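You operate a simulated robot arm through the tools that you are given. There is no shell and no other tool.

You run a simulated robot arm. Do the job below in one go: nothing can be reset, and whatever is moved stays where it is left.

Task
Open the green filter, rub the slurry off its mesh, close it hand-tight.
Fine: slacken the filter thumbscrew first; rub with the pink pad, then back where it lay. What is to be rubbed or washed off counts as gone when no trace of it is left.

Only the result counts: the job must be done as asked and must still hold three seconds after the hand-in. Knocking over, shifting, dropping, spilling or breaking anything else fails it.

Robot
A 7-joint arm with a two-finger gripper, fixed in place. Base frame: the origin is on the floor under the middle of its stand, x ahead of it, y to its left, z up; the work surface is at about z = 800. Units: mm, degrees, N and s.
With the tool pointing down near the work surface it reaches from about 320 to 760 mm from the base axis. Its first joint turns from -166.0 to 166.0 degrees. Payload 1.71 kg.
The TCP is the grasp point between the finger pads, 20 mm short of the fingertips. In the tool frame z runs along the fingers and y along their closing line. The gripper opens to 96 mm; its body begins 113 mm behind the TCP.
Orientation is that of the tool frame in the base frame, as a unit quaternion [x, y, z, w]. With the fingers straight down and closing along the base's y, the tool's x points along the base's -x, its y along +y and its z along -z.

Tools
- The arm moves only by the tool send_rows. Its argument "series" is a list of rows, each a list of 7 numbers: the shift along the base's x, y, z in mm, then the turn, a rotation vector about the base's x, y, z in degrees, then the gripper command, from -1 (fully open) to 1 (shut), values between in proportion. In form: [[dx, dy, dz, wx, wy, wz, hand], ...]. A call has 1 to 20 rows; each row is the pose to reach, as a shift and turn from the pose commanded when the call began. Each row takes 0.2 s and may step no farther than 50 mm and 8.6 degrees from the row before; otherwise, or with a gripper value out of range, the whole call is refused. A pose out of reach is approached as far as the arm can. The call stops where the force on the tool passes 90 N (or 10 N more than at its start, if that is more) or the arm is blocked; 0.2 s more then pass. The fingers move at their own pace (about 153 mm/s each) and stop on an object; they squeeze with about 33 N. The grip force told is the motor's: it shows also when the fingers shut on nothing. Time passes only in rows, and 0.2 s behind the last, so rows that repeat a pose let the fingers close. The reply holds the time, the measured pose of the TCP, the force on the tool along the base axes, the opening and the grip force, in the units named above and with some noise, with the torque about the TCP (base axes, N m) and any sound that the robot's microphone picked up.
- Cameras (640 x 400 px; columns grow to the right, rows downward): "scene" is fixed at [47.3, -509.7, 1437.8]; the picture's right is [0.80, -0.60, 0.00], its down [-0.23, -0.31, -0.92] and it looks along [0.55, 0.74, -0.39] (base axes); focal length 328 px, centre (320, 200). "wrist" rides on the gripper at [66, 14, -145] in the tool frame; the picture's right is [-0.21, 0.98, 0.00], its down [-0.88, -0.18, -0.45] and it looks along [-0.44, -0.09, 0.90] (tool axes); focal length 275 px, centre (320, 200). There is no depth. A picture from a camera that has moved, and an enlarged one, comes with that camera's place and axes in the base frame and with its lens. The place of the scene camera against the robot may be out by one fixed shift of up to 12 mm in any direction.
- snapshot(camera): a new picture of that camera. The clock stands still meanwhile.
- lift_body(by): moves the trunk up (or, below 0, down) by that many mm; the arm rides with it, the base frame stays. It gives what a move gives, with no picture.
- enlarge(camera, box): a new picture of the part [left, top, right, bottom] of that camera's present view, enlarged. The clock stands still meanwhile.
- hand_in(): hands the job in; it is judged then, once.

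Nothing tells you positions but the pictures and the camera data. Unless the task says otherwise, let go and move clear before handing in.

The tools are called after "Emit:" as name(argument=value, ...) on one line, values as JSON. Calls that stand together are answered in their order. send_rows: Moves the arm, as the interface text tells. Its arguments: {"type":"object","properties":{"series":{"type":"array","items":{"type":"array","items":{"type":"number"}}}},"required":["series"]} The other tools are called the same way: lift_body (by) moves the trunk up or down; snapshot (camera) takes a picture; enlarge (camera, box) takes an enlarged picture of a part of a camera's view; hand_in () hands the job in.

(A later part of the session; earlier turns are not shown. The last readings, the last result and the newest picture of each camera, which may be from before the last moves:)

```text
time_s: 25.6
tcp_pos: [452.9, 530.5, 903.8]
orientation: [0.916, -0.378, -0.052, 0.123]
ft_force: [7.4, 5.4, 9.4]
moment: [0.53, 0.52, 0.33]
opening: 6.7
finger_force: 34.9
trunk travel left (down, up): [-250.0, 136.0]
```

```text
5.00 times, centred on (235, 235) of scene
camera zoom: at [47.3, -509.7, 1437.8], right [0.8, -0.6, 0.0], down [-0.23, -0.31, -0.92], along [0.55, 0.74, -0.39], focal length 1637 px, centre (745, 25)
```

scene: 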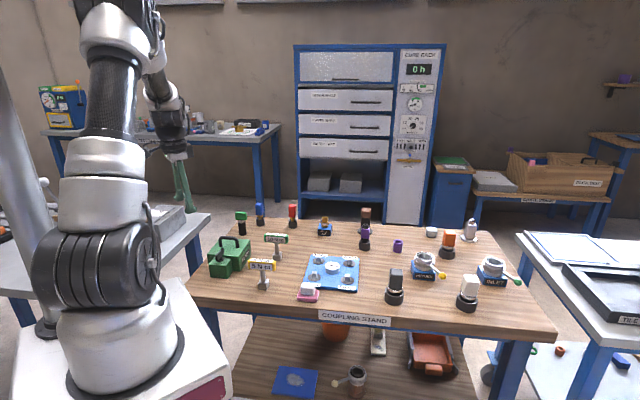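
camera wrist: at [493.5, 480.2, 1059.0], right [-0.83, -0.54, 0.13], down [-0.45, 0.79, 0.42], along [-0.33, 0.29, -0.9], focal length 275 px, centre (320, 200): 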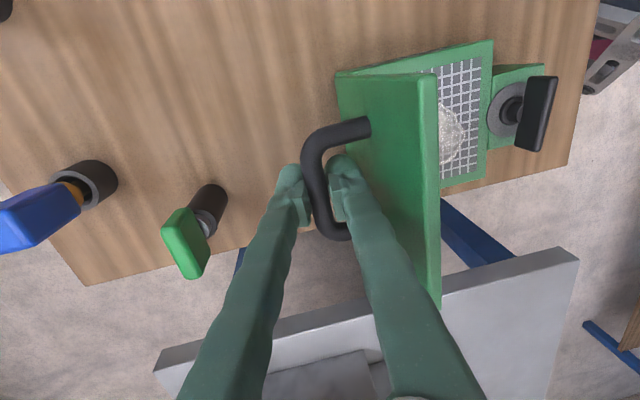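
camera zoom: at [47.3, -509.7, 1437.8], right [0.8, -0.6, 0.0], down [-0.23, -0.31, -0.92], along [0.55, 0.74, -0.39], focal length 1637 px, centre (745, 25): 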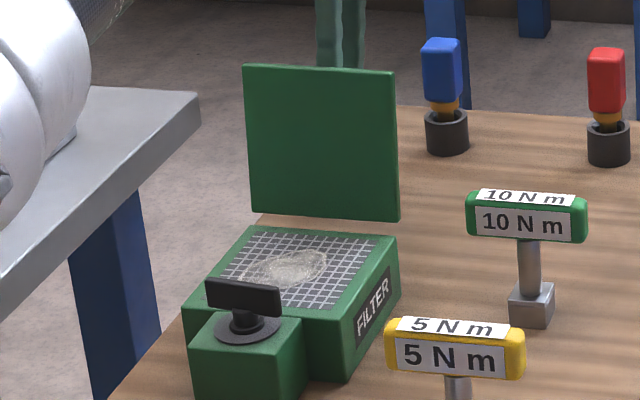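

The lid now leans back at about 100°. I'll open the fingers a little and see whether it stays.

Emit:
send_rows(series=[[0, 0, 0, 0, 0, 0, 0.8], [0, 0, 0, 0, 0, 0, 0.7], [0, 0, 0, 0, 0, 0, 0.65], [0, 0, 0, 0, 0, 0, 0.65]])

Emit:
enlarge(camera="scene", box=[195, 195, 275, 275])

Emit:
snapshot(camera="wrist")

```text
time_s: 26.6
tcp_pos: [452.8, 531.7, 904.3]
orientation: [0.916, -0.378, -0.051, 0.122]
ft_force: [0.6, -0.1, -0.6]
moment: [-0.05, 0.02, 0.02]
opening: 17.0
finger_force: 0.9
trunk travel left (down, up): [-250.0, 136.0]
```

```text
5.00 times, centred on (235, 235) of scene
camera zoom: at [47.3, -509.7, 1437.8], right [0.8, -0.6, 0.0], down [-0.23, -0.31, -0.92], along [0.55, 0.74, -0.39], focal length 1637 px, centre (745, 25)
```

zoom: 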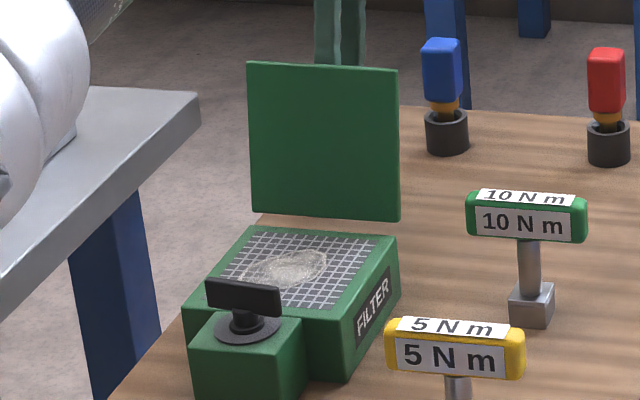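

```text
taken
camera wrist: at [514.4, 502.1, 1048.5], right [-0.81, -0.52, 0.26], down [-0.41, 0.83, 0.38], along [-0.41, 0.2, -0.89], focal length 275 px, centre (320, 200)
```

wrist: 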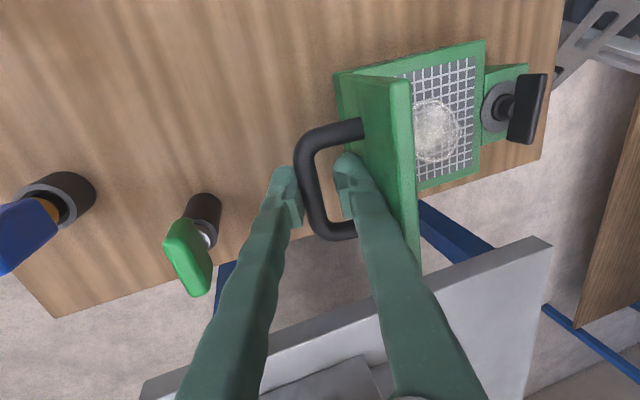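

The lid holds at about 103° with no force on the tool. I'll back the fingertips out along the finger direction until they clear the bar.

Emit:
send_rows(series=[[1.4, 1.4, 7, 0, 0, 0, 0.65], [2.8, 2.8, 14, 0, 0, 0, 0.65], [4.2, 4.2, 21, 0, 0, 0, 0.65], [5.5, 5.5, 28, 0, 0, 0, 0.65]])

Emit:
enlarge(camera="scene", box=[195, 185, 275, 275])

Emit:
snapshot(camera="wrist")

```text
time_s: 27.6
tcp_pos: [455.5, 531.5, 935.5]
orientation: [0.916, -0.38, -0.051, 0.121]
ft_force: [0.6, -0.1, 0.1]
moment: [0.02, 0.0, -0.01]
opening: 16.5
finger_force: 0.0
out of reach, approached as far as the arm can: row 3, 4
trunk travel left (down, up): [-250.0, 136.0]
```

```text
4.44 times, centred on (235, 230) of scene
camera zoom: at [47.3, -509.7, 1437.8], right [0.8, -0.6, 0.0], down [-0.23, -0.31, -0.92], along [0.55, 0.74, -0.39], focal length 1456 px, centre (698, 67)
```

zoom: 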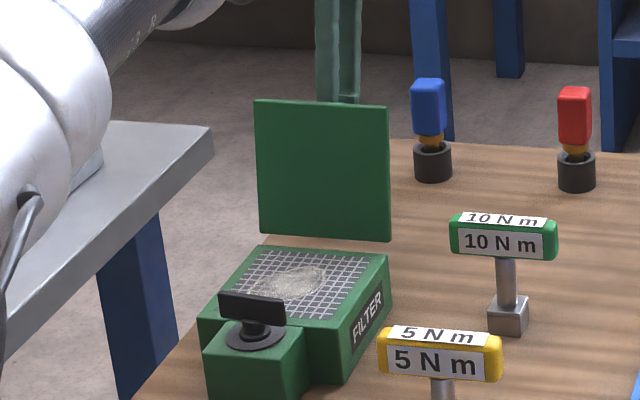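

```text
taken
camera wrist: at [517.8, 501.5, 1079.9], right [-0.81, -0.52, 0.26], down [-0.41, 0.83, 0.38], along [-0.41, 0.2, -0.89], focal length 275 px, centre (320, 200)
```

wrist: 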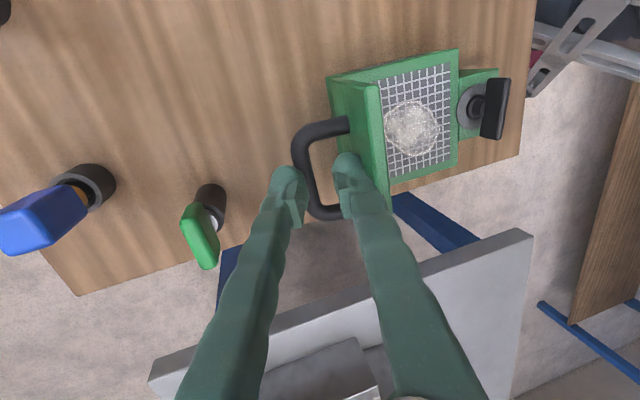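

The lid stays open by itself at about 105°, and the fingertips are above the bar. I'll slide sideways along the hinge direction until I'm past the lid, then rise and straighten.

Emit:
send_rows(series=[[8, -8, 0, 0, 0, 0, 0.65], [18, -18, 0, 0, 0, 0, 0.65], [28, -28, 0, 0, 0, 0, 0.65], [38, -38, 0, 0, 0, 0, 0.65], [48, -48, 0, 0, 0, 0, 0.65], [58, -58, 0, 0, 0, 0, 0.65], [62, -62, 5, 1.5, -1.5, 0, 0.65]])

Emit:
enlarge(camera="scene", box=[195, 175, 315, 275])

```text
time_s: 29.2
tcp_pos: [513.4, 462.5, 940.5]
orientation: [0.918, -0.38, -0.044, 0.104]
ft_force: [-0.2, -0.2, -0.1]
moment: [0.01, -0.04, 0.01]
opening: 16.8
finger_force: 0.0
trunk travel left (down, up): [-250.0, 136.0]
```

```text
4.00 times, centred on (255, 225) of scene
camera zoom: at [47.3, -509.7, 1437.8], right [0.8, -0.6, 0.0], down [-0.23, -0.31, -0.92], along [0.55, 0.74, -0.39], focal length 1310 px, centre (580, 100)
```

zoom: 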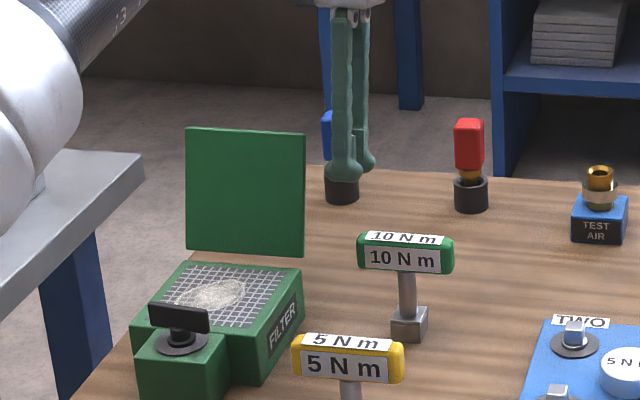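

The arm is clear of the lid, which stays open. I'll straighten the wrist, rise, and travel to the pink pad for a close look.

Emit:
send_rows(series=[[0, 0, 15, 4.2, -4.2, 0, 0.65], [0, 0, 30, 8.5, -8.5, 0, 0.4], [0, -10, 45, 9.2, -9.2, 0, 0.2], [0, -10, 45, 9.2, -9.2, 0, 0]])

Emit:
send_rows(series=[[-8, -18, 1, 0, 0, -8, 0], [-16, -36, 2, 0, 0, -16, 0], [-24, -54, 3, 0, 0, -24, 0], [-32, -72, 4, 0, 0, -32, 0], [-40, -90, 5, 0, 0, -40, 0], [-48, -108, 6, 0, 0, -48, 0], [-56, -126, 7, 0, 0, -56, 0], [-64, -144, 8, 0, 0, -64, 0], [-72, -162, 9, 0, 0, -72, 0], [-80, -180, 10, 0, 0, -80, 0], [-88, -198, 11, 0, 0, -88, 0], [-96, -216, 12, 0, 0, -96, 0], [-104, -234, 13, 0, 0, -104, 0], [-112, -252, 14, 0, 0, -112, 0], [-120, -270, 15, 0, 0, -120, 0], [-128, -286, 15, 0, 0, -128, 0], [-130, -290, 15, 0, 0, -135, 0]])

Emit:
snapshot(camera="wrist")

Emit:
snapshot(camera="scene")

```text
time_s: 30.2
tcp_pos: [511.9, 452.0, 985.6]
orientation: [0.924, -0.383, 0.0, -0.001]
ft_force: [0.9, 0.1, -0.5]
moment: [0.0, -0.01, -0.02]
opening: 48.1
finger_force: 0.1
trunk travel left (down, up): [-250.0, 136.0]
```

```text
time_s: 33.8
tcp_pos: [382.6, 161.9, 999.9]
orientation: [0.0, 1.0, -0.001, -0.001]
ft_force: [-0.2, -0.3, -0.7]
moment: [-0.02, -0.02, 0.0]
opening: 47.8
finger_force: 0.0
trunk travel left (down, up): [-250.0, 136.0]
```

```text
taken
camera wrist: at [315.9, 175.5, 1145.4], right [0.21, 0.98, 0.0], down [0.88, -0.19, 0.44], along [0.43, -0.09, -0.9], focal length 275 px, centre (320, 200)
```

wrist: 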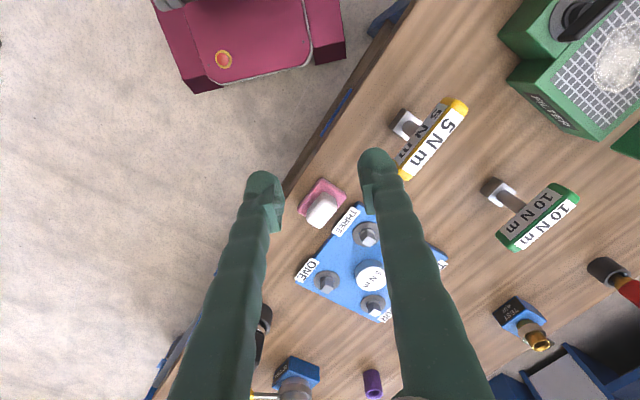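

```text
taken
```

scene: 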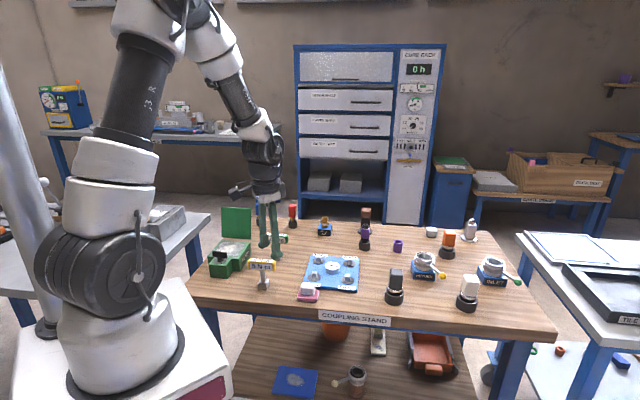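

Emit:
enlarge(camera="wrist", box=[270, 160, 380, 240])

Emit:
enlarge(camera="scene", box=[285, 270, 335, 310])

Emit:
enlarge(camera="scene", box=[200, 200, 280, 280])

Emit:
enlarge(camera="wrist", box=[500, 0, 640, 140])

```text
5.00 times, centred on (325, 200) of wrist
camera zoom: at [315.9, 175.5, 1145.4], right [0.21, 0.98, 0.0], down [0.88, -0.19, 0.44], along [0.43, -0.09, -0.9], focal length 1376 px, centre (295, 200)
```

zoom: 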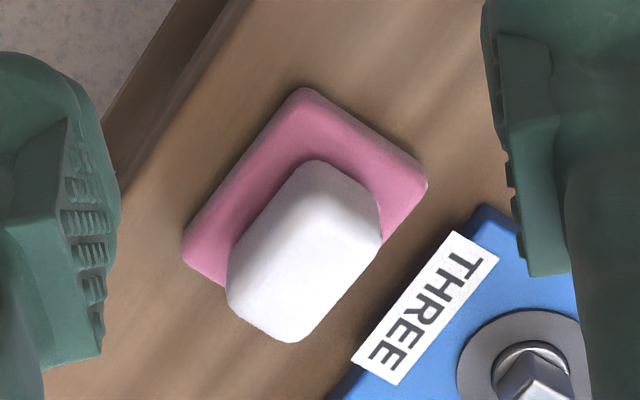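

```text
10.00 times, centred on (310, 290) of scene
camera zoom: at [47.3, -509.7, 1437.8], right [0.8, -0.6, 0.0], down [-0.23, -0.31, -0.92], along [0.55, 0.74, -0.39], focal length 3275 px, centre (420, -700)
```

zoom: 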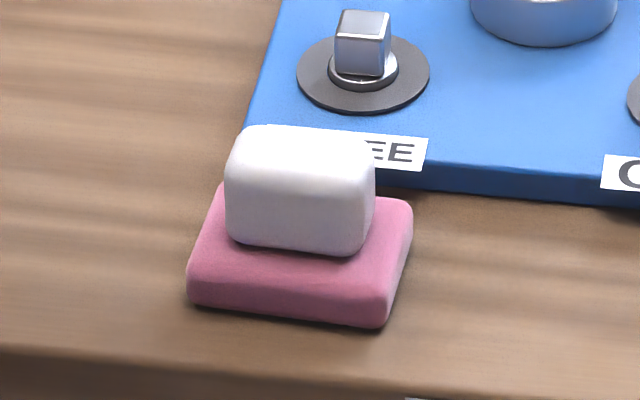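

```text
5.00 times, centred on (240, 240) of scene
camera zoom: at [47.3, -509.7, 1437.8], right [0.8, -0.6, 0.0], down [-0.23, -0.31, -0.92], along [0.55, 0.74, -0.39], focal length 1637 px, centre (720, 0)
```

zoom: 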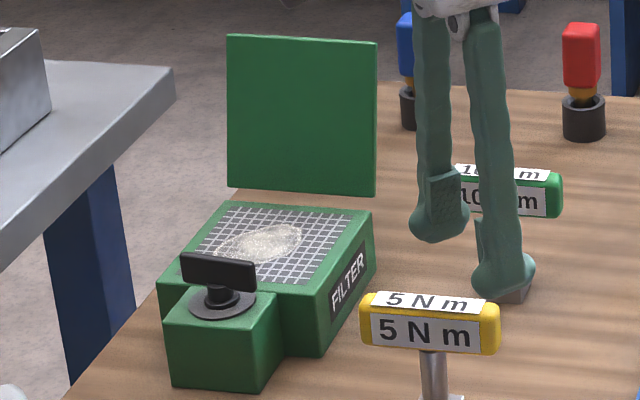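

```text
2.86 times, centred on (570, 70) of wrist
camera zoom: at [315.9, 175.5, 1145.4], right [0.21, 0.98, 0.0], down [0.88, -0.19, 0.44], along [0.43, -0.09, -0.9], focal length 786 px, centre (-394, 571)
```

zoom: 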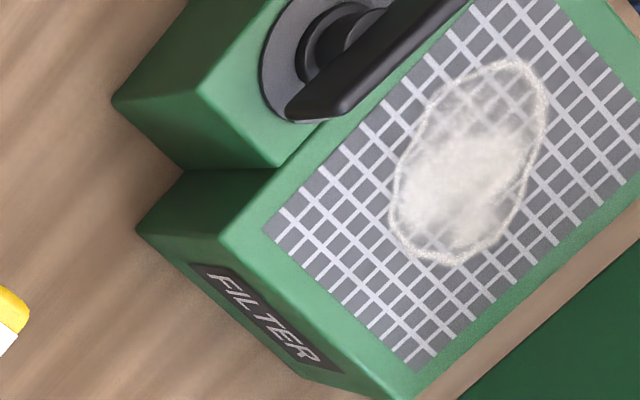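

The mesh's slurry patch covers about x 343–403, y 437–481. The pink pad is about 56×43 mm, centred near (482, 143), with its long axis at about −50° and a white grip block on top. I'll move above it with yaw 40 so the fingers close along its long axis, clear of the blue plate.

Emit:
send_rows(series=[[16, -3, -10, 0, 0, 7, -0.2], [33, -6, -25, 0, 0, 14, -0.4], [50, -9, -40, 0, 0, 21, -0.5], [66, -13, -55, 0, 0, 28, -0.5], [83, -16, -75, 0, 0, 35, -0.5], [99.4, -18.9, -90, 0, 0, 40, -0.5], [99.4, -18.9, -90, 0, 0, 40, -0.5]])

Emit:
enlarge(camera="wrist", box=[240, 90, 400, 210])

Emit:
enlarge(camera="scene", box=[265, 230, 365, 310])

```text
time_s: 35.4
tcp_pos: [481.6, 143.0, 911.4]
orientation: [-0.343, 0.939, -0.001, 0.001]
ft_force: [-0.3, -0.3, -0.5]
moment: [0.0, 0.02, 0.02]
opening: 71.7
finger_force: 0.0
trunk travel left (down, up): [-250.0, 136.0]
```

```text
3.33 times, centred on (320, 150) of wrist
camera zoom: at [420.3, 111.2, 1056.6], right [-0.47, 0.88, 0.0], down [0.79, 0.42, 0.44], along [0.39, 0.21, -0.9], focal length 918 px, centre (320, 367)
```

zoom: 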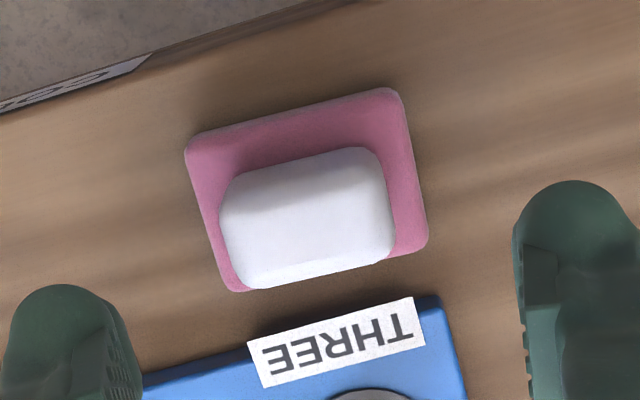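

```text
5.00 times, centred on (315, 270) of scene
camera zoom: at [47.3, -509.7, 1437.8], right [0.8, -0.6, 0.0], down [-0.23, -0.31, -0.92], along [0.55, 0.74, -0.39], focal length 1637 px, centre (345, -150)
```

zoom: 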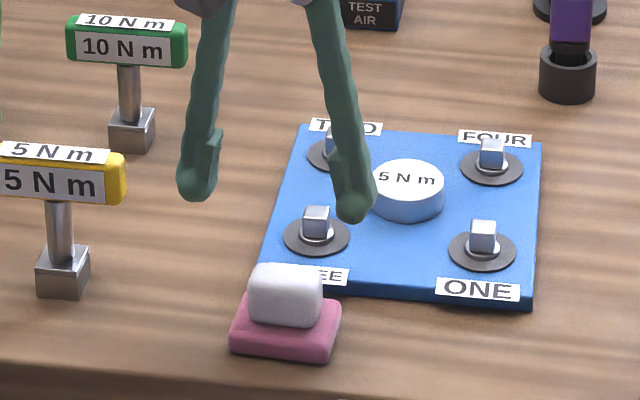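

The pad's centre comes out at about (483, 142) with its long axis at about 133°. I'll align to yaw 43, lower until the fingertips are just above the pink base, and close on the white block.

Emit:
send_rows(series=[[1.7, -1, -15, 0, 0, 2.9, -0.5], [1.7, -1, -30, 0, 0, 2.9, -0.5], [1.7, -1, -45, 0, 0, 2.9, -0.5], [1.7, -1, -58, 0, 0, 2.9, -0.5], [1.7, -1, -66, 0, 0, 2.9, -0.5], [1.7, -1, -72.5, 0, 0, 2.9, -0.5], [1.7, -1, -72.5, 0, 0, 2.9, -0.5]])

Emit:
enlarge(camera="wrist", box=[220, 90, 420, 240])

Emit:
enlarge(camera="scene", box=[275, 250, 345, 310])

```text
time_s: 37.0
tcp_pos: [482.9, 142.9, 838.3]
orientation: [-0.365, 0.931, -0.001, 0.0]
ft_force: [-0.7, -0.2, 0.4]
moment: [0.0, 0.01, 0.01]
opening: 72.1
finger_force: 0.1
trunk travel left (down, up): [-250.0, 136.0]
```

```text
2.67 times, centred on (320, 165) of wrist
camera zoom: at [423.9, 107.8, 984.3], right [-0.52, 0.86, 0.0], down [0.77, 0.46, 0.45], along [0.38, 0.23, -0.9], focal length 734 px, centre (320, 293)
```

zoom: 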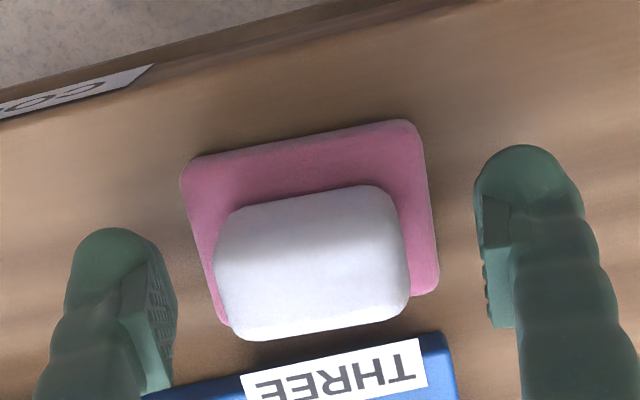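

```text
6.67 times, centred on (310, 280) of scene
camera zoom: at [47.3, -509.7, 1437.8], right [0.8, -0.6, 0.0], down [-0.23, -0.31, -0.92], along [0.55, 0.74, -0.39], focal length 2183 px, centre (387, -333)
```

zoom: 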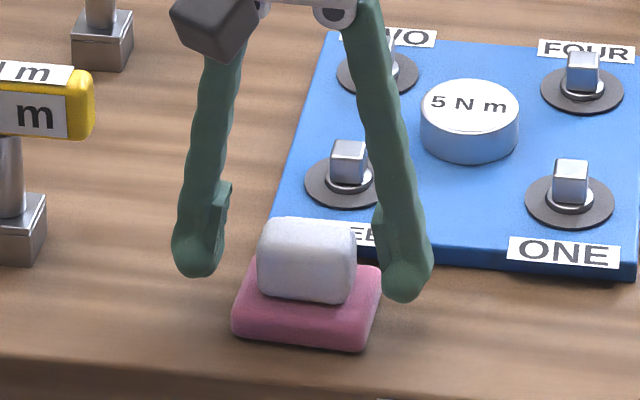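

The block is about 2 mm off-centre between the fingers, so I'll nudge across and then close on it.

Emit:
send_rows(series=[[1.4, -1.4, 0, 0, 0, 0, -0.4], [1.4, -1.4, 0, 0, 0, 0, -0.1], [1.4, -1.4, 0, 0, 0, 0, 0.1], [1.4, -1.4, 0, 0, 0, 0, 0.3], [1.4, -1.4, 0, 0, 0, 0, 0.6], [1.4, -1.4, 0, 0, 0, 0, 0.6]])

Emit:
enlarge(camera="wrist", box=[220, 90, 420, 240])

Emit:
enlarge(camera="scene", box=[275, 250, 345, 310])

```text
time_s: 38.4
tcp_pos: [484.1, 140.7, 839.3]
orientation: [-0.366, 0.931, -0.001, 0.001]
ft_force: [0.5, 0.1, 1.0]
moment: [0.06, 0.02, -0.03]
opening: 40.9
finger_force: 32.9
trunk travel left (down, up): [-250.0, 136.0]
```

```text
2.67 times, centred on (320, 165) of wrist
camera zoom: at [425.4, 106.7, 983.9], right [-0.52, 0.86, 0.0], down [0.77, 0.46, 0.44], along [0.38, 0.23, -0.9], focal length 734 px, centre (320, 293)
```

zoom: 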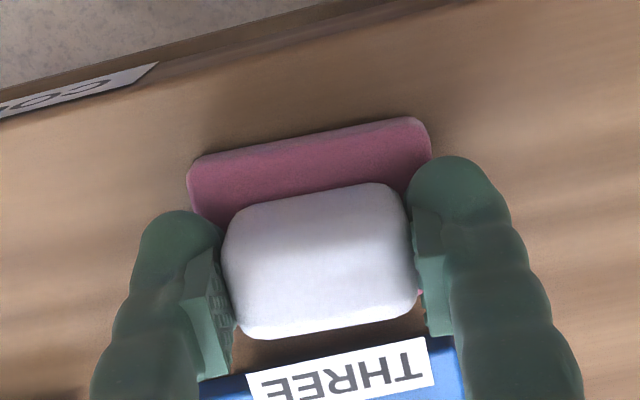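

```text
6.67 times, centred on (310, 280) of scene
camera zoom: at [47.3, -509.7, 1437.8], right [0.8, -0.6, 0.0], down [-0.23, -0.31, -0.92], along [0.55, 0.74, -0.39], focal length 2183 px, centre (387, -333)
```

zoom: 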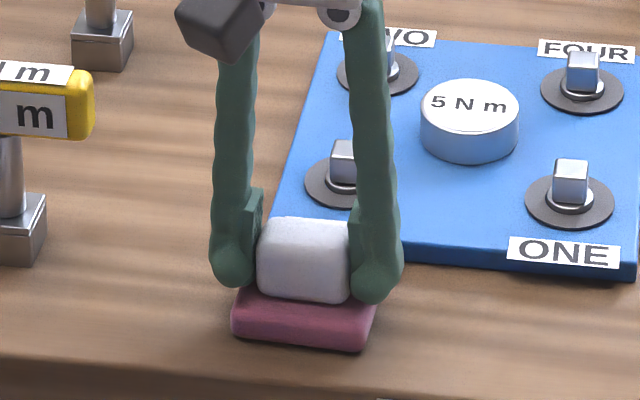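

The pad is gripped at a 41 mm opening with a firm hold. I'll note this pose (484.4, 140.7, 838.9) for putting it back, then lift high and carry it over the open mesh.

Emit:
send_rows(series=[[0, 0, 10, 0, 0, 0, 1], [0, 0, 40, 0, 0, 0, 1], [0, 0, 80, 0, 0, 0, 1], [0, 0, 120, 0, 0, 0, 1], [-13, 40, 125, 0, 0, 0, 1], [-26, 80, 125, 0, 0, 0, 1], [-39, 120, 125, 0, 0, 0, 1], [-52, 160, 125, 0, 0, 0, 1], [-66, 200, 125, 0, 0, 0, 1], [-79, 240, 125, 0, 0, 1, 1], [-92, 280, 125, 0, 0, 2, 1], [-105.4, 317.3, 125, 0, 0, 2, 1], [-105.4, 317.3, 125, 0, 0, 2, 1]])

Emit:
snapshot(camera="wrist")

Emit:
enlarge(camera="scene", box=[185, 165, 305, 285])

```text
time_s: 41.2
tcp_pos: [380.8, 457.1, 963.7]
orientation: [-0.382, 0.924, -0.001, 0.001]
ft_force: [-0.2, -0.3, -0.1]
moment: [0.03, 0.01, -0.01]
opening: 40.9
finger_force: 33.2
trunk travel left (down, up): [-250.0, 136.0]
```

```text
taken
camera wrist: at [323.8, 420.9, 1108.4], right [-0.54, 0.84, 0.0], down [0.75, 0.49, 0.44], along [0.37, 0.24, -0.9], focal length 275 px, centre (320, 200)
```

wrist: 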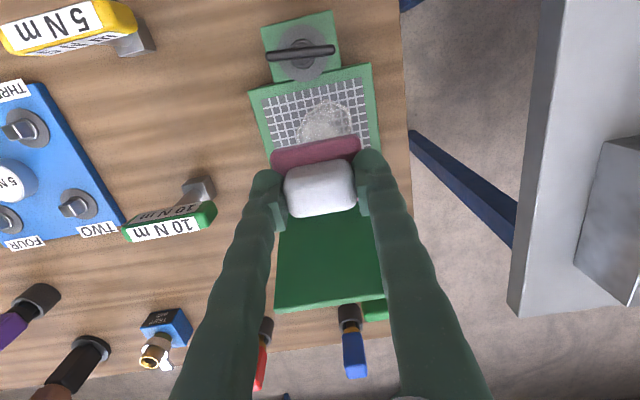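

```text
3.33 times, centred on (245, 225) of scene
camera zoom: at [47.3, -509.7, 1437.8], right [0.8, -0.6, 0.0], down [-0.23, -0.31, -0.92], along [0.55, 0.74, -0.39], focal length 1092 px, centre (570, 117)
```

zoom: 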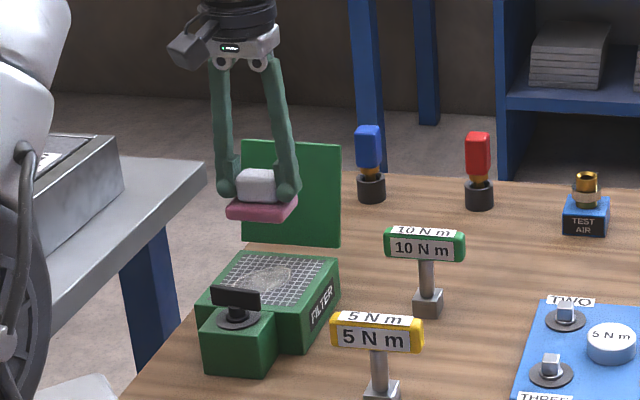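

Emit:
enlarge(camera="wrist", box=[240, 0, 400, 170])

```text
2.35 times, centred on (320, 85) of wrist
camera zoom: at [323.8, 420.9, 1108.4], right [-0.54, 0.84, 0.0], down [0.75, 0.49, 0.44], along [0.37, 0.24, -0.9], focal length 648 px, centre (320, 471)
```

zoom: 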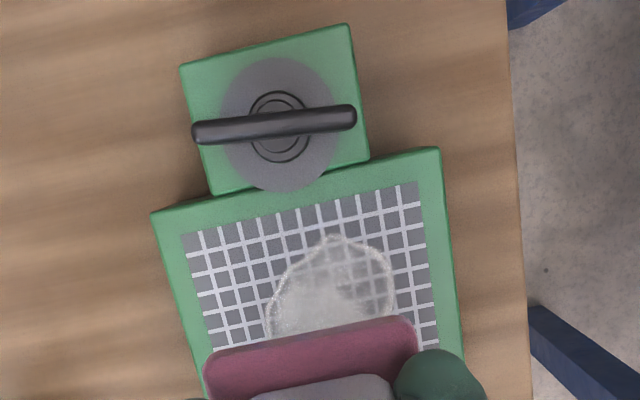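

The slurry patch spans about h −35…+23 and s −21…+31 around the mesh centre (379, 458), where h points toward the lid and s runs along the hinge. The pad covers that well. I'll lower to just above the mesh and then feel for contact.

Emit:
send_rows(series=[[0, 0, -20, 0, 0, 0, 1], [0, 0, -40, 0, 0, 0, 1], [0, 0, -55, 0, 0, 0, 1], [0, 0, -65, 0, 0, 0, 1], [0, 0, -68, 0, 0, 0, 1]])

Emit:
enlarge(camera="scene", box=[195, 205, 275, 275])

```text
time_s: 42.4
tcp_pos: [379.0, 459.9, 894.5]
orientation: [-0.382, 0.924, -0.001, 0.0]
ft_force: [0.2, 0.5, -1.1]
moment: [0.02, -0.05, 0.06]
opening: 40.7
finger_force: 32.8
trunk travel left (down, up): [-250.0, 136.0]
```

```text
5.71 times, centred on (235, 240) of scene
camera zoom: at [47.3, -509.7, 1437.8], right [0.8, -0.6, 0.0], down [-0.23, -0.31, -0.92], along [0.55, 0.74, -0.39], focal length 1871 px, centre (806, -29)
```

zoom: 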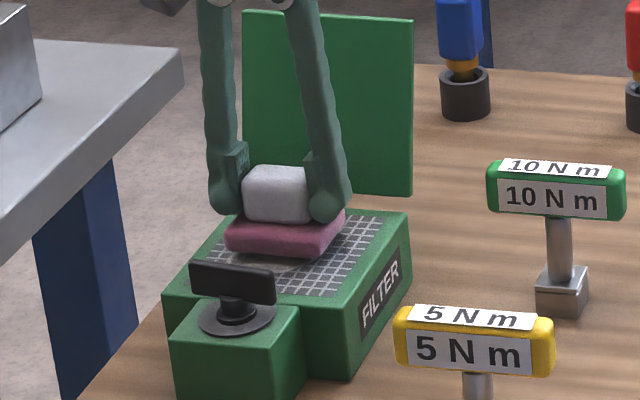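

Emit:
send_rows(series=[[0, 0, -1.5, 0, 0, 0, 1], [0, 0, -3, 0, 0, 0, 1], [0, 0, -4.5, 0, 0, 0, 1]])

Emit:
send_rows(series=[[0, 0, -1, 0, 0, 0, 1], [0, 0, -2, 0, 0, 0, 1]])

```text
time_s: 43.2
tcp_pos: [379.1, 458.7, 891.9]
orientation: [-0.381, 0.924, -0.001, 0.0]
ft_force: [0.8, -0.2, -0.6]
moment: [-0.02, 0.01, 0.0]
opening: 40.6
finger_force: 33.2
trunk travel left (down, up): [-250.0, 136.0]
```

```text
time_s: 43.8
tcp_pos: [377.1, 458.6, 890.0]
orientation: [-0.381, 0.925, -0.001, 0.0]
ft_force: [-0.2, -1.1, -0.6]
moment: [0.02, 0.0, 0.0]
opening: 40.8
finger_force: 33.2
trunk travel left (down, up): [-250.0, 136.0]
```

Emit:
send_rows(series=[[0, 0, -1, 0, 0, 0, 1], [0, 0, -2, 0, 0, 0, 1]])

Emit:
send_rows(series=[[0, 0, -1, 0, 0, 0, 1], [0, 0, -2, 0, 0, 0, 1]])

Emit:
enlarge(camera="scene", box=[195, 205, 275, 275])

```text
time_s: 44.4
tcp_pos: [377.5, 457.8, 888.1]
orientation: [-0.382, 0.924, -0.001, 0.001]
ft_force: [-0.6, -2.3, 9.6]
moment: [-0.09, 0.18, -0.04]
opening: 40.7
finger_force: 33.1
trunk travel left (down, up): [-250.0, 136.0]
```

```text
time_s: 45.0
tcp_pos: [379.8, 458.8, 888.3]
orientation: [-0.383, 0.924, 0.001, 0.002]
ft_force: [-1.2, 1.4, 32.4]
moment: [-0.28, 0.29, -0.04]
opening: 40.8
finger_force: 32.8
trunk travel left (down, up): [-250.0, 136.0]
```

```text
5.71 times, centred on (235, 240) of scene
camera zoom: at [47.3, -509.7, 1437.8], right [0.8, -0.6, 0.0], down [-0.23, -0.31, -0.92], along [0.55, 0.74, -0.39], focal length 1871 px, centre (806, -29)
```

zoom: 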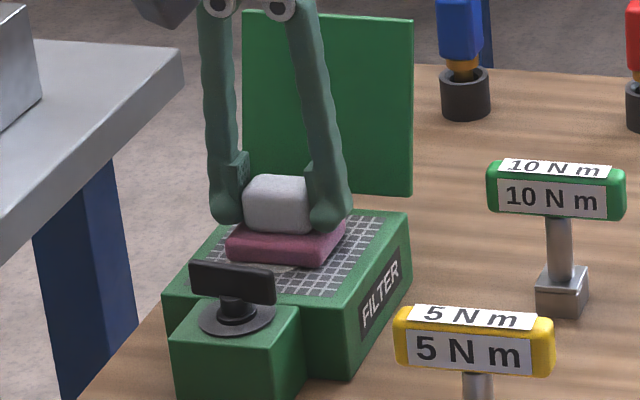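

Contact is at about z 888, putting the mesh at about 849. I'll ease to roughly 12–15 N and rub back and forth over the whole patch.

Emit:
send_rows(series=[[-4.9, 4.9, 1.5, 0, 0, 0, 1], [-10.6, -0.7, 1.5, 0, 0, 0, 1], [-16.3, -6.4, 1.5, 0, 0, 0, 1], [-21.9, -12, 1.5, 0, 0, 0, 1], [-16.3, -6.4, 1.5, 0, 0, 0, 1], [-10.6, -0.7, 1.5, 0, 0, 0, 1], [-4.9, 4.9, 1.5, 0, 0, 0, 1], [0.7, 10.6, 1.5, 0, 0, 0, 1], [3.5, 13.4, 1.5, 0, 0, 0, 1], [-2.1, 7.8, 1.5, 0, 0, 0, 1], [-4.9, -0.7, 1.5, 0, 0, 0, 1], [-8.5, -8.5, 1.5, 0, 0, 0, 1], [-12.7, -15.6, 1.5, 0, 0, 0, 1], [-17.7, -17.7, 1.5, 0, 0, 0, 1], [-23.3, -12, 1.5, 0, 0, 0, 1], [-24, -4.2, 1.5, 0, 0, 0, 1], [-18.4, 1.4, 1.5, 0, 0, 0, 1], [-12.7, 7.1, 1.5, 0, 0, 0, 1], [-5.7, 11.3, 1.5, 0, 0, 0, 1], [-4.9, 4.9, 1.5, 0, 0, 0, 1]])

Emit:
enlarge(camera="scene", box=[195, 205, 275, 275])

Emit:
enlarge(camera="wrist", box=[240, 0, 400, 170])

```text
time_s: 49.2
tcp_pos: [374.9, 462.0, 886.7]
orientation: [-0.383, 0.924, 0.001, 0.001]
ft_force: [-1.1, 5.9, 13.2]
moment: [0.2, 0.09, -0.07]
opening: 40.8
finger_force: 33.2
trunk travel left (down, up): [-250.0, 136.0]
```

```text
5.71 times, centred on (235, 240) of scene
camera zoom: at [47.3, -509.7, 1437.8], right [0.8, -0.6, 0.0], down [-0.23, -0.31, -0.92], along [0.55, 0.74, -0.39], focal length 1871 px, centre (806, -29)
```

zoom: 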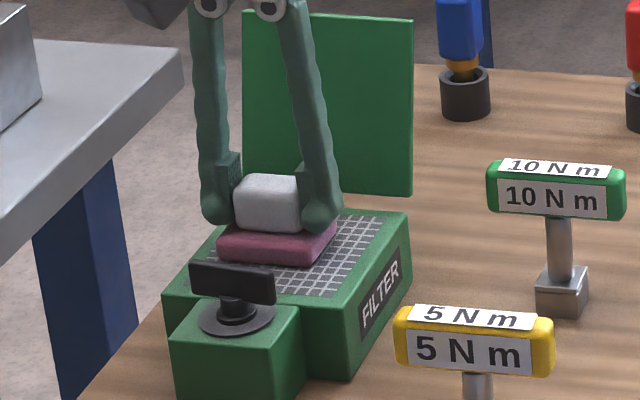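

```text
2.35 times, centred on (320, 85) of wrist
camera zoom: at [316.8, 425.9, 1032.7], right [-0.54, 0.84, 0.0], down [0.75, 0.49, 0.45], along [0.37, 0.24, -0.89], focal length 648 px, centre (320, 471)
```

zoom: 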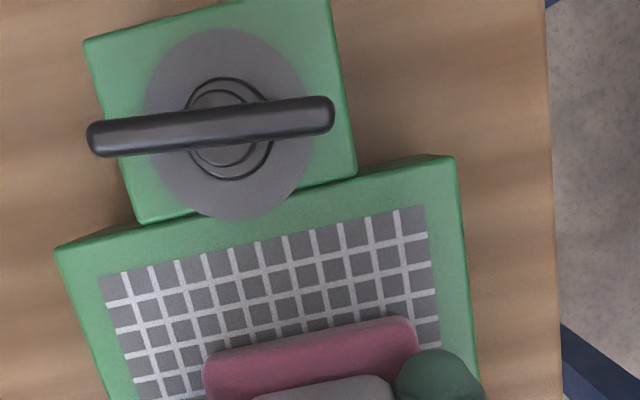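

The front of the mesh looks clean already. I'll lift the pad well above and look over the entire mesh.

Emit:
send_rows(series=[[0, 0, 10, 0, 0, 0, 1], [0, 0, 45, 0, 0, 0, 1], [0, 0, 90, 0, 0, 0, 1], [0, 0, 130, 0, 0, 0, 1], [20, 20, 135, 0, 0, 0, 1], [40, 40, 135, 0, 0, 0, 1], [40, 40, 135, 0, 0, 0, 1]])

Emit:
enlarge(camera="wrist", box=[220, 0, 420, 170])

Emit:
enlarge(camera="scene", box=[205, 225, 265, 275])

```text
time_s: 50.8
tcp_pos: [412.5, 505.0, 1022.7]
orientation: [-0.381, 0.924, -0.001, 0.0]
ft_force: [-0.7, -0.2, -0.6]
moment: [0.04, -0.04, -0.04]
opening: 40.8
finger_force: 33.2
trunk travel left (down, up): [-250.0, 136.0]
```

```text
2.35 times, centred on (320, 85) of wrist
camera zoom: at [355.2, 468.5, 1167.3], right [-0.55, 0.84, 0.0], down [0.75, 0.49, 0.44], along [0.37, 0.24, -0.9], focal length 648 px, centre (320, 471)
```

zoom: 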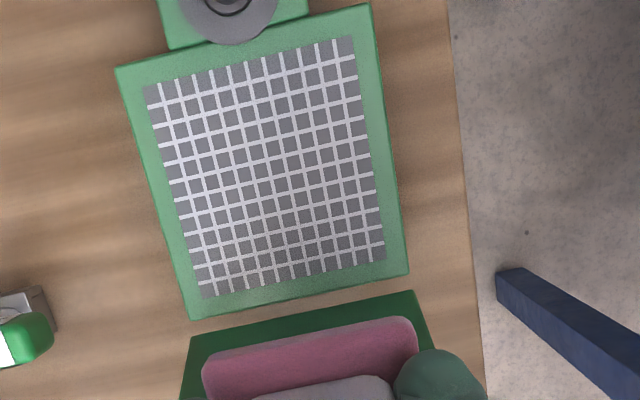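

```text
8.00 times, centred on (235, 250) of scene
camera zoom: at [47.3, -509.7, 1437.8], right [0.8, -0.6, 0.0], down [-0.23, -0.31, -0.92], along [0.55, 0.74, -0.39], focal length 2620 px, centre (1000, -200)
```

zoom: 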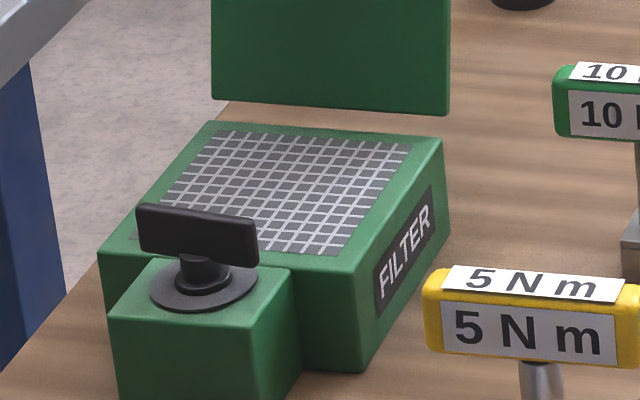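

The mesh looks clean. I'll magnify it to check for any trace of slurry.

Emit:
enlarge(camera="wrist", box=[275, 10, 395, 75])

Emit:
enlarge(camera="wrist", box=[275, 65, 395, 135])

```text
5.33 times, centred on (335, 42) of wrist
camera zoom: at [355.2, 468.5, 1167.3], right [-0.55, 0.84, 0.0], down [0.75, 0.49, 0.44], along [0.37, 0.24, -0.9], focal length 1468 px, centre (240, 1040)
```

zoom: 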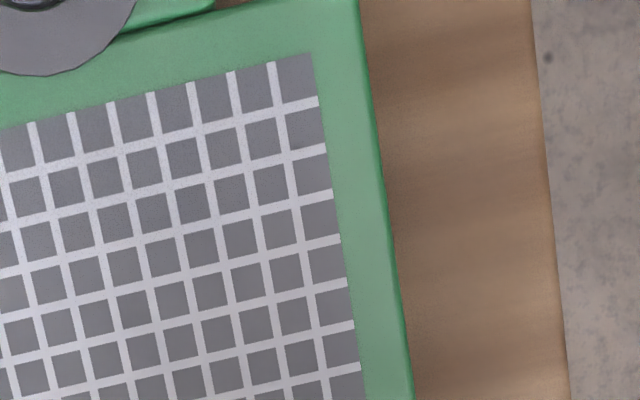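

```text
5.33 times, centred on (335, 100) of wrist
camera zoom: at [355.2, 468.5, 1167.3], right [-0.55, 0.84, 0.0], down [0.75, 0.49, 0.44], along [0.37, 0.24, -0.9], focal length 1468 px, centre (240, 733)
```

zoom: 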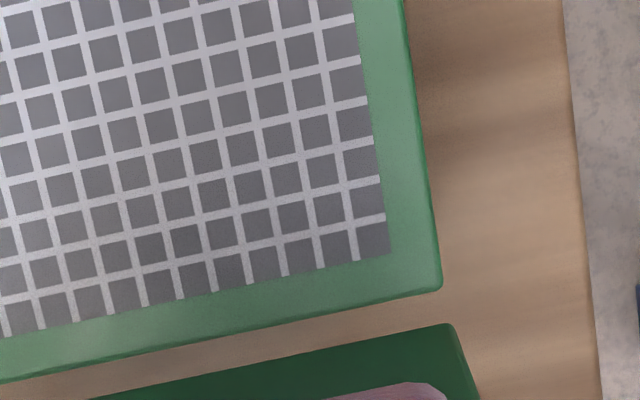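

Emit:
enlarge(camera="wrist", box=[255, 20, 335, 70])

Emit:
enlarge(camera="wrist", box=[265, 65, 345, 130])

```text
8.00 times, centred on (295, 45) of wrist
camera zoom: at [355.2, 468.5, 1167.3], right [-0.55, 0.84, 0.0], down [0.75, 0.49, 0.44], along [0.37, 0.24, -0.9], focal length 2202 px, centre (520, 1440)
```

zoom: 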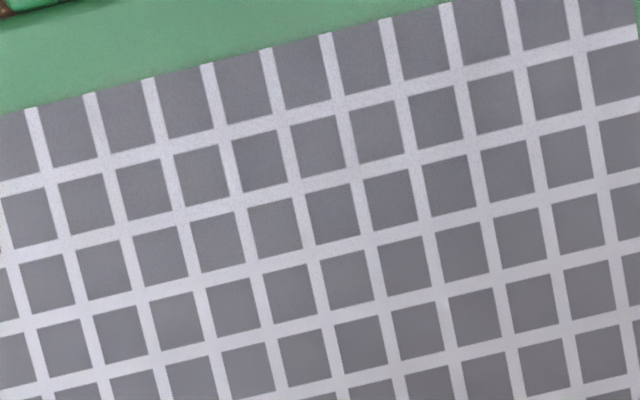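

```text
6.15 times, centred on (305, 98) of wrist
camera zoom: at [355.2, 468.5, 1167.3], right [-0.55, 0.84, 0.0], down [0.75, 0.49, 0.44], along [0.37, 0.24, -0.9], focal length 1694 px, centre (412, 831)
```

zoom: 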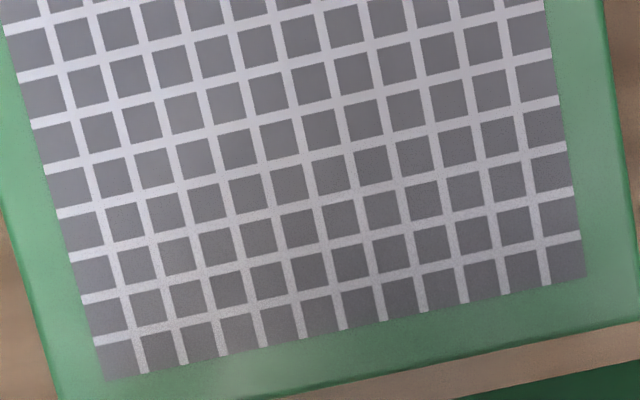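

The mesh looks clean to the eye. To be sure no faint trace remains, I'll do a second, wider pass over the whole mesh.

Emit:
send_rows(series=[[-20, -20, 0, 0, 0, 0, 1], [-40, -40, 0, 0, 0, 0, 1], [-40, -40, -45, 0, 0, 0, 1], [-40, -40, -90, 0, 0, 0, 1], [-40, -40, -120, 0, 0, 0, 1], [-40, -40, -130, 0, 0, 0, 1], [-40, -40, -134, 0, 0, 0, 1], [-40, -40, -135.3, 0, 0, 0, 1]])

```text
time_s: 52.6
tcp_pos: [373.2, 462.2, 887.9]
orientation: [-0.382, 0.924, 0.001, 0.002]
ft_force: [-1.7, -2.5, 18.1]
moment: [-0.09, 0.15, -0.05]
opening: 40.9
finger_force: 32.7
trunk travel left (down, up): [-250.0, 136.0]
```

Emit:
send_rows(series=[[-9.2, -2.1, 0, 0, 0, 0, 1], [-16.3, -6.4, 0, 0, 0, 0, 1], [-21.9, -12, 0, 0, 0, 0, 1], [-17.7, -19.1, 0, 0, 0, 0, 1], [-11.3, -25.5, 0, 0, 0, 0, 1], [-4.9, -31.8, 0, 0, 0, 0, 1], [2.8, -26.9, 0, 0, 0, 0, 1], [9.2, -20.5, 0, 0, 0, 0, 1], [15.6, -14.1, 0, 0, 0, 0, 1], [21.9, -7.8, 0, 0, 0, 0, 1], [26.2, -0.7, 0, 0, 0, 0, 1], [21.9, 6.4, 0, 0, 0, 0, 1], [15.6, 12.7, 0, 0, 0, 0, 1], [8.5, 17, 0, 0, 0, 0, 1], [1.4, 11.3, 0, 0, 0, 0, 1], [1.4, 2.8, 0, 0, 0, 0, 1], [-0.7, -6.4, 0, 0, 0, 0, 1], [-2.8, -15.6, 0, 0, 0, 0, 1], [-10.6, -17.7, 0, 0, 0, 0, 1], [-8.5, -8.5, 0, 0, 0, 0, 1]])

Emit:
send_rows(series=[[5.7, 5.7, 0, 0, 0, 0, 1], [11.4, 11.4, 0, 0, 0, 0, 1], [17, 17, 0, 0, 0, 0, 1], [8.5, 8.5, 0, 0, 0, 0, 1], [0, 0, 0, 0, 0, 0, 1], [-8, -8, 0, 0, 0, 0, 1], [-3, -3, 0, 0, 0, 0, 1], [8.5, 8.5, 0, 0, 0, 0, 1]])

Emit:
enlarge(camera="scene", box=[195, 205, 275, 275])

```text
time_s: 56.8
tcp_pos: [364.7, 449.6, 886.4]
orientation: [-0.382, 0.924, -0.002, -0.001]
ft_force: [3.9, -11.0, 30.8]
moment: [-0.03, -0.31, -0.13]
opening: 40.8
finger_force: 33.0
trunk travel left (down, up): [-250.0, 136.0]
```

```text
time_s: 58.6
tcp_pos: [373.9, 461.8, 885.5]
orientation: [-0.382, 0.924, 0.0, 0.0]
ft_force: [-5.2, -4.8, 18.5]
moment: [-0.05, 0.02, 0.04]
opening: 40.9
finger_force: 32.8
trunk travel left (down, up): [-250.0, 136.0]
```

```text
5.71 times, centred on (235, 240) of scene
camera zoom: at [47.3, -509.7, 1437.8], right [0.8, -0.6, 0.0], down [-0.23, -0.31, -0.92], along [0.55, 0.74, -0.39], focal length 1871 px, centre (806, -29)
```

zoom: 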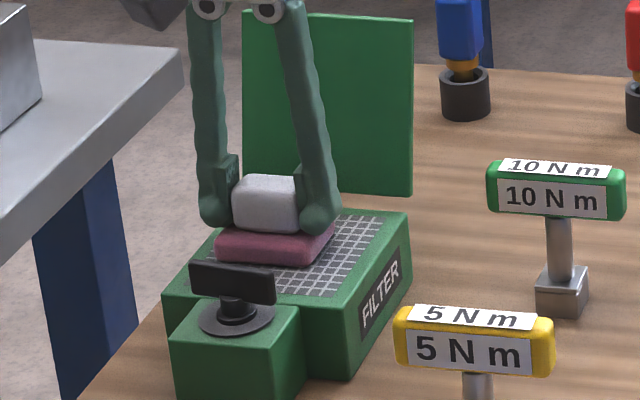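

Emit:
send_rows(series=[[0, 0, 10, 0, 0, 0, 1], [0, 0, 45, 0, 0, 0, 1], [0, 0, 90, 0, 0, 0, 1], [0, 0, 130, 0, 0, 0, 1], [20, 20, 135, 0, 0, 0, 1], [40, 40, 135, 0, 0, 0, 1], [40, 40, 135, 0, 0, 0, 1]])

Emit:
enlarge(camera="wrist", box=[255, 10, 405, 140])

Emit:
enlarge(camera="wrist", box=[265, 65, 345, 130])

Emit:
enlarge(camera="wrist", box=[240, 110, 400, 210])

```text
time_s: 60.2
tcp_pos: [412.8, 503.1, 1021.2]
orientation: [-0.382, 0.924, -0.001, 0.0]
ft_force: [-0.5, -0.8, -0.3]
moment: [-0.03, 0.01, -0.04]
opening: 40.9
finger_force: 32.7
trunk travel left (down, up): [-250.0, 136.0]
```

```text
3.08 times, centred on (330, 75) of wrist
camera zoom: at [356.0, 467.0, 1167.0], right [-0.54, 0.84, 0.0], down [0.75, 0.49, 0.44], along [0.37, 0.24, -0.9], focal length 847 px, centre (289, 585)
```

zoom: 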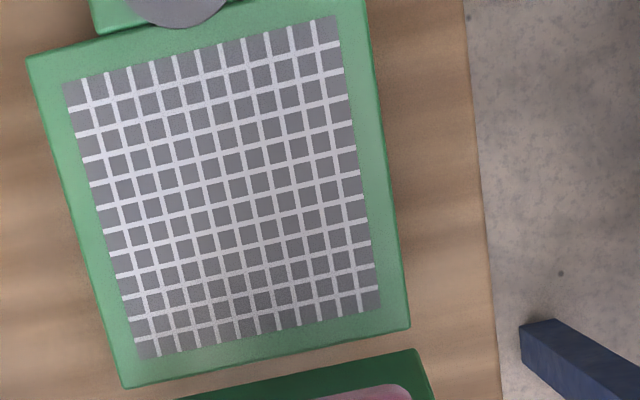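

```text
6.15 times, centred on (305, 98) of wrist
camera zoom: at [356.0, 467.0, 1167.0], right [-0.54, 0.84, 0.0], down [0.75, 0.49, 0.44], along [0.37, 0.24, -0.9], focal length 1694 px, centre (412, 831)
```

zoom: 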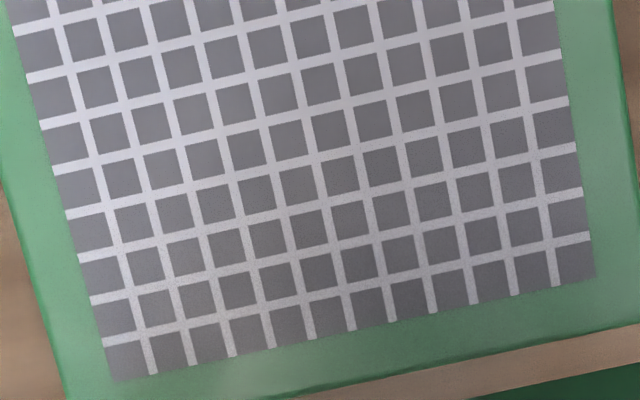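

```text
4.00 times, centred on (320, 160) of wrist
camera zoom: at [356.0, 467.0, 1167.0], right [-0.54, 0.84, 0.0], down [0.75, 0.49, 0.44], along [0.37, 0.24, -0.9], focal length 1101 px, centre (320, 360)
```

zoom: 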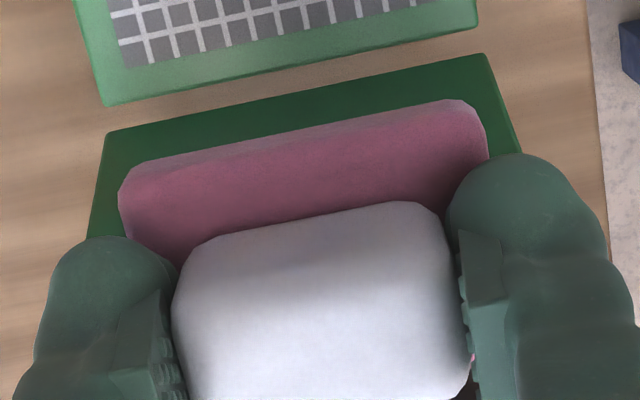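

The mesh is spotless and the pad hasn't slipped in the grip. I'll carry it back above where it lay.

Emit:
send_rows(series=[[8, -41, 0, 0, 0, 0, 1], [16, -82, 0, 0, 0, 0, 1], [24, -123, 0, 0, 0, -0.5, 1], [32, -164, 0, 0, 0, -1, 1], [40, -205, 0, 0, 0, -1.5, 1], [48, -246, -10, 0, 0, -2, 1], [56, -287, -30, 0, 0, -2, 1], [64, -328, -50, 0, 0, -2, 1], [70.3, -362.2, -70, 0, 0, -2, 1], [70.3, -362.2, -110, 0, 0, -2, 1], [70.3, -362.2, -150, 0, 0, -2, 1], [70.3, -362.2, -165, 0, 0, -2, 1], [70.3, -362.2, -165, 0, 0, -2, 1]])

Emit:
enlarge(camera="scene", box=[275, 250, 345, 310])

Emit:
enlarge(camera="wrist", box=[220, 90, 420, 240])

```text
time_s: 63.0
tcp_pos: [484.6, 141.5, 856.8]
orientation: [-0.365, 0.931, -0.001, 0.0]
ft_force: [-1.0, 0.4, 0.0]
moment: [-0.01, -0.02, -0.03]
opening: 40.7
finger_force: 33.4
trunk travel left (down, up): [-250.0, 136.0]
```

```text
6.67 times, centred on (310, 280) of scene
camera zoom: at [47.3, -509.7, 1437.8], right [0.8, -0.6, 0.0], down [-0.23, -0.31, -0.92], along [0.55, 0.74, -0.39], focal length 2183 px, centre (387, -333)
```

zoom: 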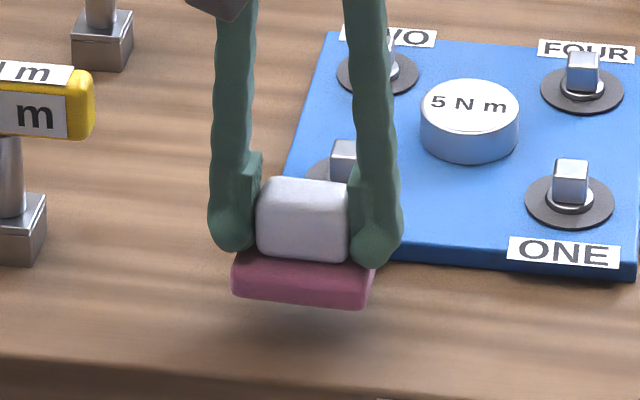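

```text
2.67 times, centred on (320, 165) of wrist
camera zoom: at [425.5, 106.9, 1002.5], right [-0.52, 0.86, 0.0], down [0.77, 0.46, 0.44], along [0.38, 0.23, -0.9], focal length 734 px, centre (320, 293)
```

zoom: 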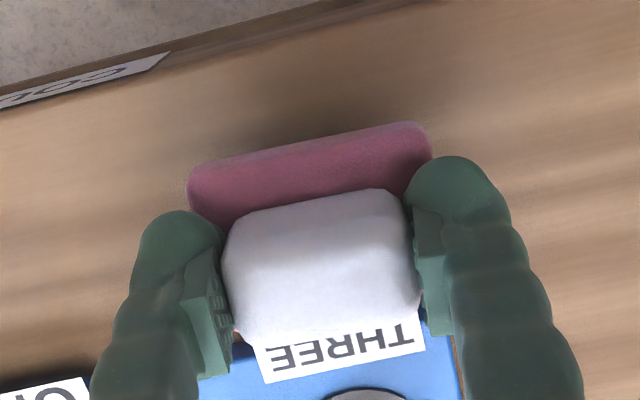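

The pad hangs directly above its original place. I'll lower it gently to the table.

Emit:
send_rows(series=[[0, 0, -8, 0, 0, 0, 1], [0, 0, -14, 0, 0, 0, 1], [0, 0, -16.5, 0, 0, 0, 1]])

Emit:
send_rows(series=[[0, 0, -1, 0, 0, 0, 1], [0, 0, -1.5, 0, 0, 0, 1]])

```text
time_s: 63.8
tcp_pos: [484.2, 142.2, 839.4]
orientation: [-0.366, 0.931, 0.0, 0.0]
ft_force: [0.8, -0.3, 0.2]
moment: [0.02, 0.0, -0.01]
opening: 41.0
finger_force: 33.4
trunk travel left (down, up): [-250.0, 136.0]
```

```text
time_s: 64.4
tcp_pos: [484.1, 140.6, 838.5]
orientation: [-0.366, 0.931, -0.001, 0.0]
ft_force: [0.2, 0.1, -0.3]
moment: [-0.02, -0.02, 0.02]
opening: 40.9
finger_force: 32.9
trunk travel left (down, up): [-250.0, 136.0]
```

Emit:
send_rows(series=[[0, 0, -0.8, 0, 0, 0, 1], [0, 0, -0.8, 0, 0, 0, 1]])

Emit:
send_rows(series=[[0, 0, -0.7, 0, 0, 0, 1], [0, 0, -0.7, 0, 0, 0, 1]])

```text
time_s: 65.0
tcp_pos: [484.1, 140.9, 837.5]
orientation: [-0.365, 0.931, 0.0, 0.001]
ft_force: [0.3, -0.1, -0.3]
moment: [0.04, -0.02, 0.0]
opening: 40.9
finger_force: 33.3
trunk travel left (down, up): [-250.0, 136.0]
```

```text
time_s: 65.6
tcp_pos: [483.3, 142.1, 836.2]
orientation: [-0.366, 0.931, -0.001, 0.0]
ft_force: [0.5, 0.0, 0.5]
moment: [-0.01, 0.01, 0.0]
opening: 40.9
finger_force: 33.6
trunk travel left (down, up): [-250.0, 136.0]
```

Emit:
enlarge(camera="scene", box=[275, 250, 345, 310])

Emit:
send_rows(series=[[0, 0, -0.7, 0, 0, 0, 1], [0, 0, -0.7, 0, 0, 0, 1]])

```text
6.67 times, centred on (310, 280) of scene
camera zoom: at [47.3, -509.7, 1437.8], right [0.8, -0.6, 0.0], down [-0.23, -0.31, -0.92], along [0.55, 0.74, -0.39], focal length 2183 px, centre (387, -333)
```

zoom: 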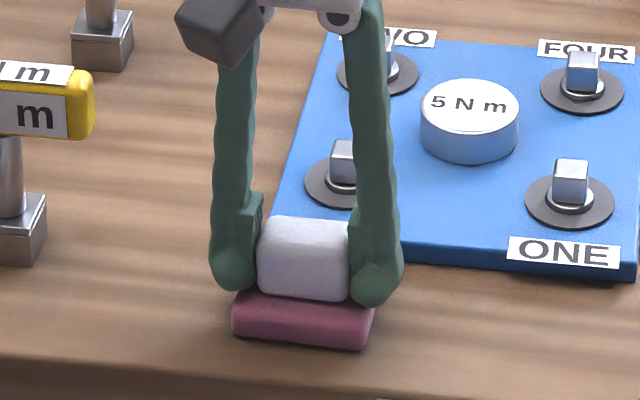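

```text
time_s: 66.2
tcp_pos: [484.1, 141.0, 836.4]
orientation: [-0.366, 0.931, -0.001, 0.0]
ft_force: [-1.2, 2.5, 7.7]
moment: [0.19, 0.03, 0.05]
opening: 40.6
finger_force: 32.9
trunk travel left (down, up): [-250.0, 136.0]
```

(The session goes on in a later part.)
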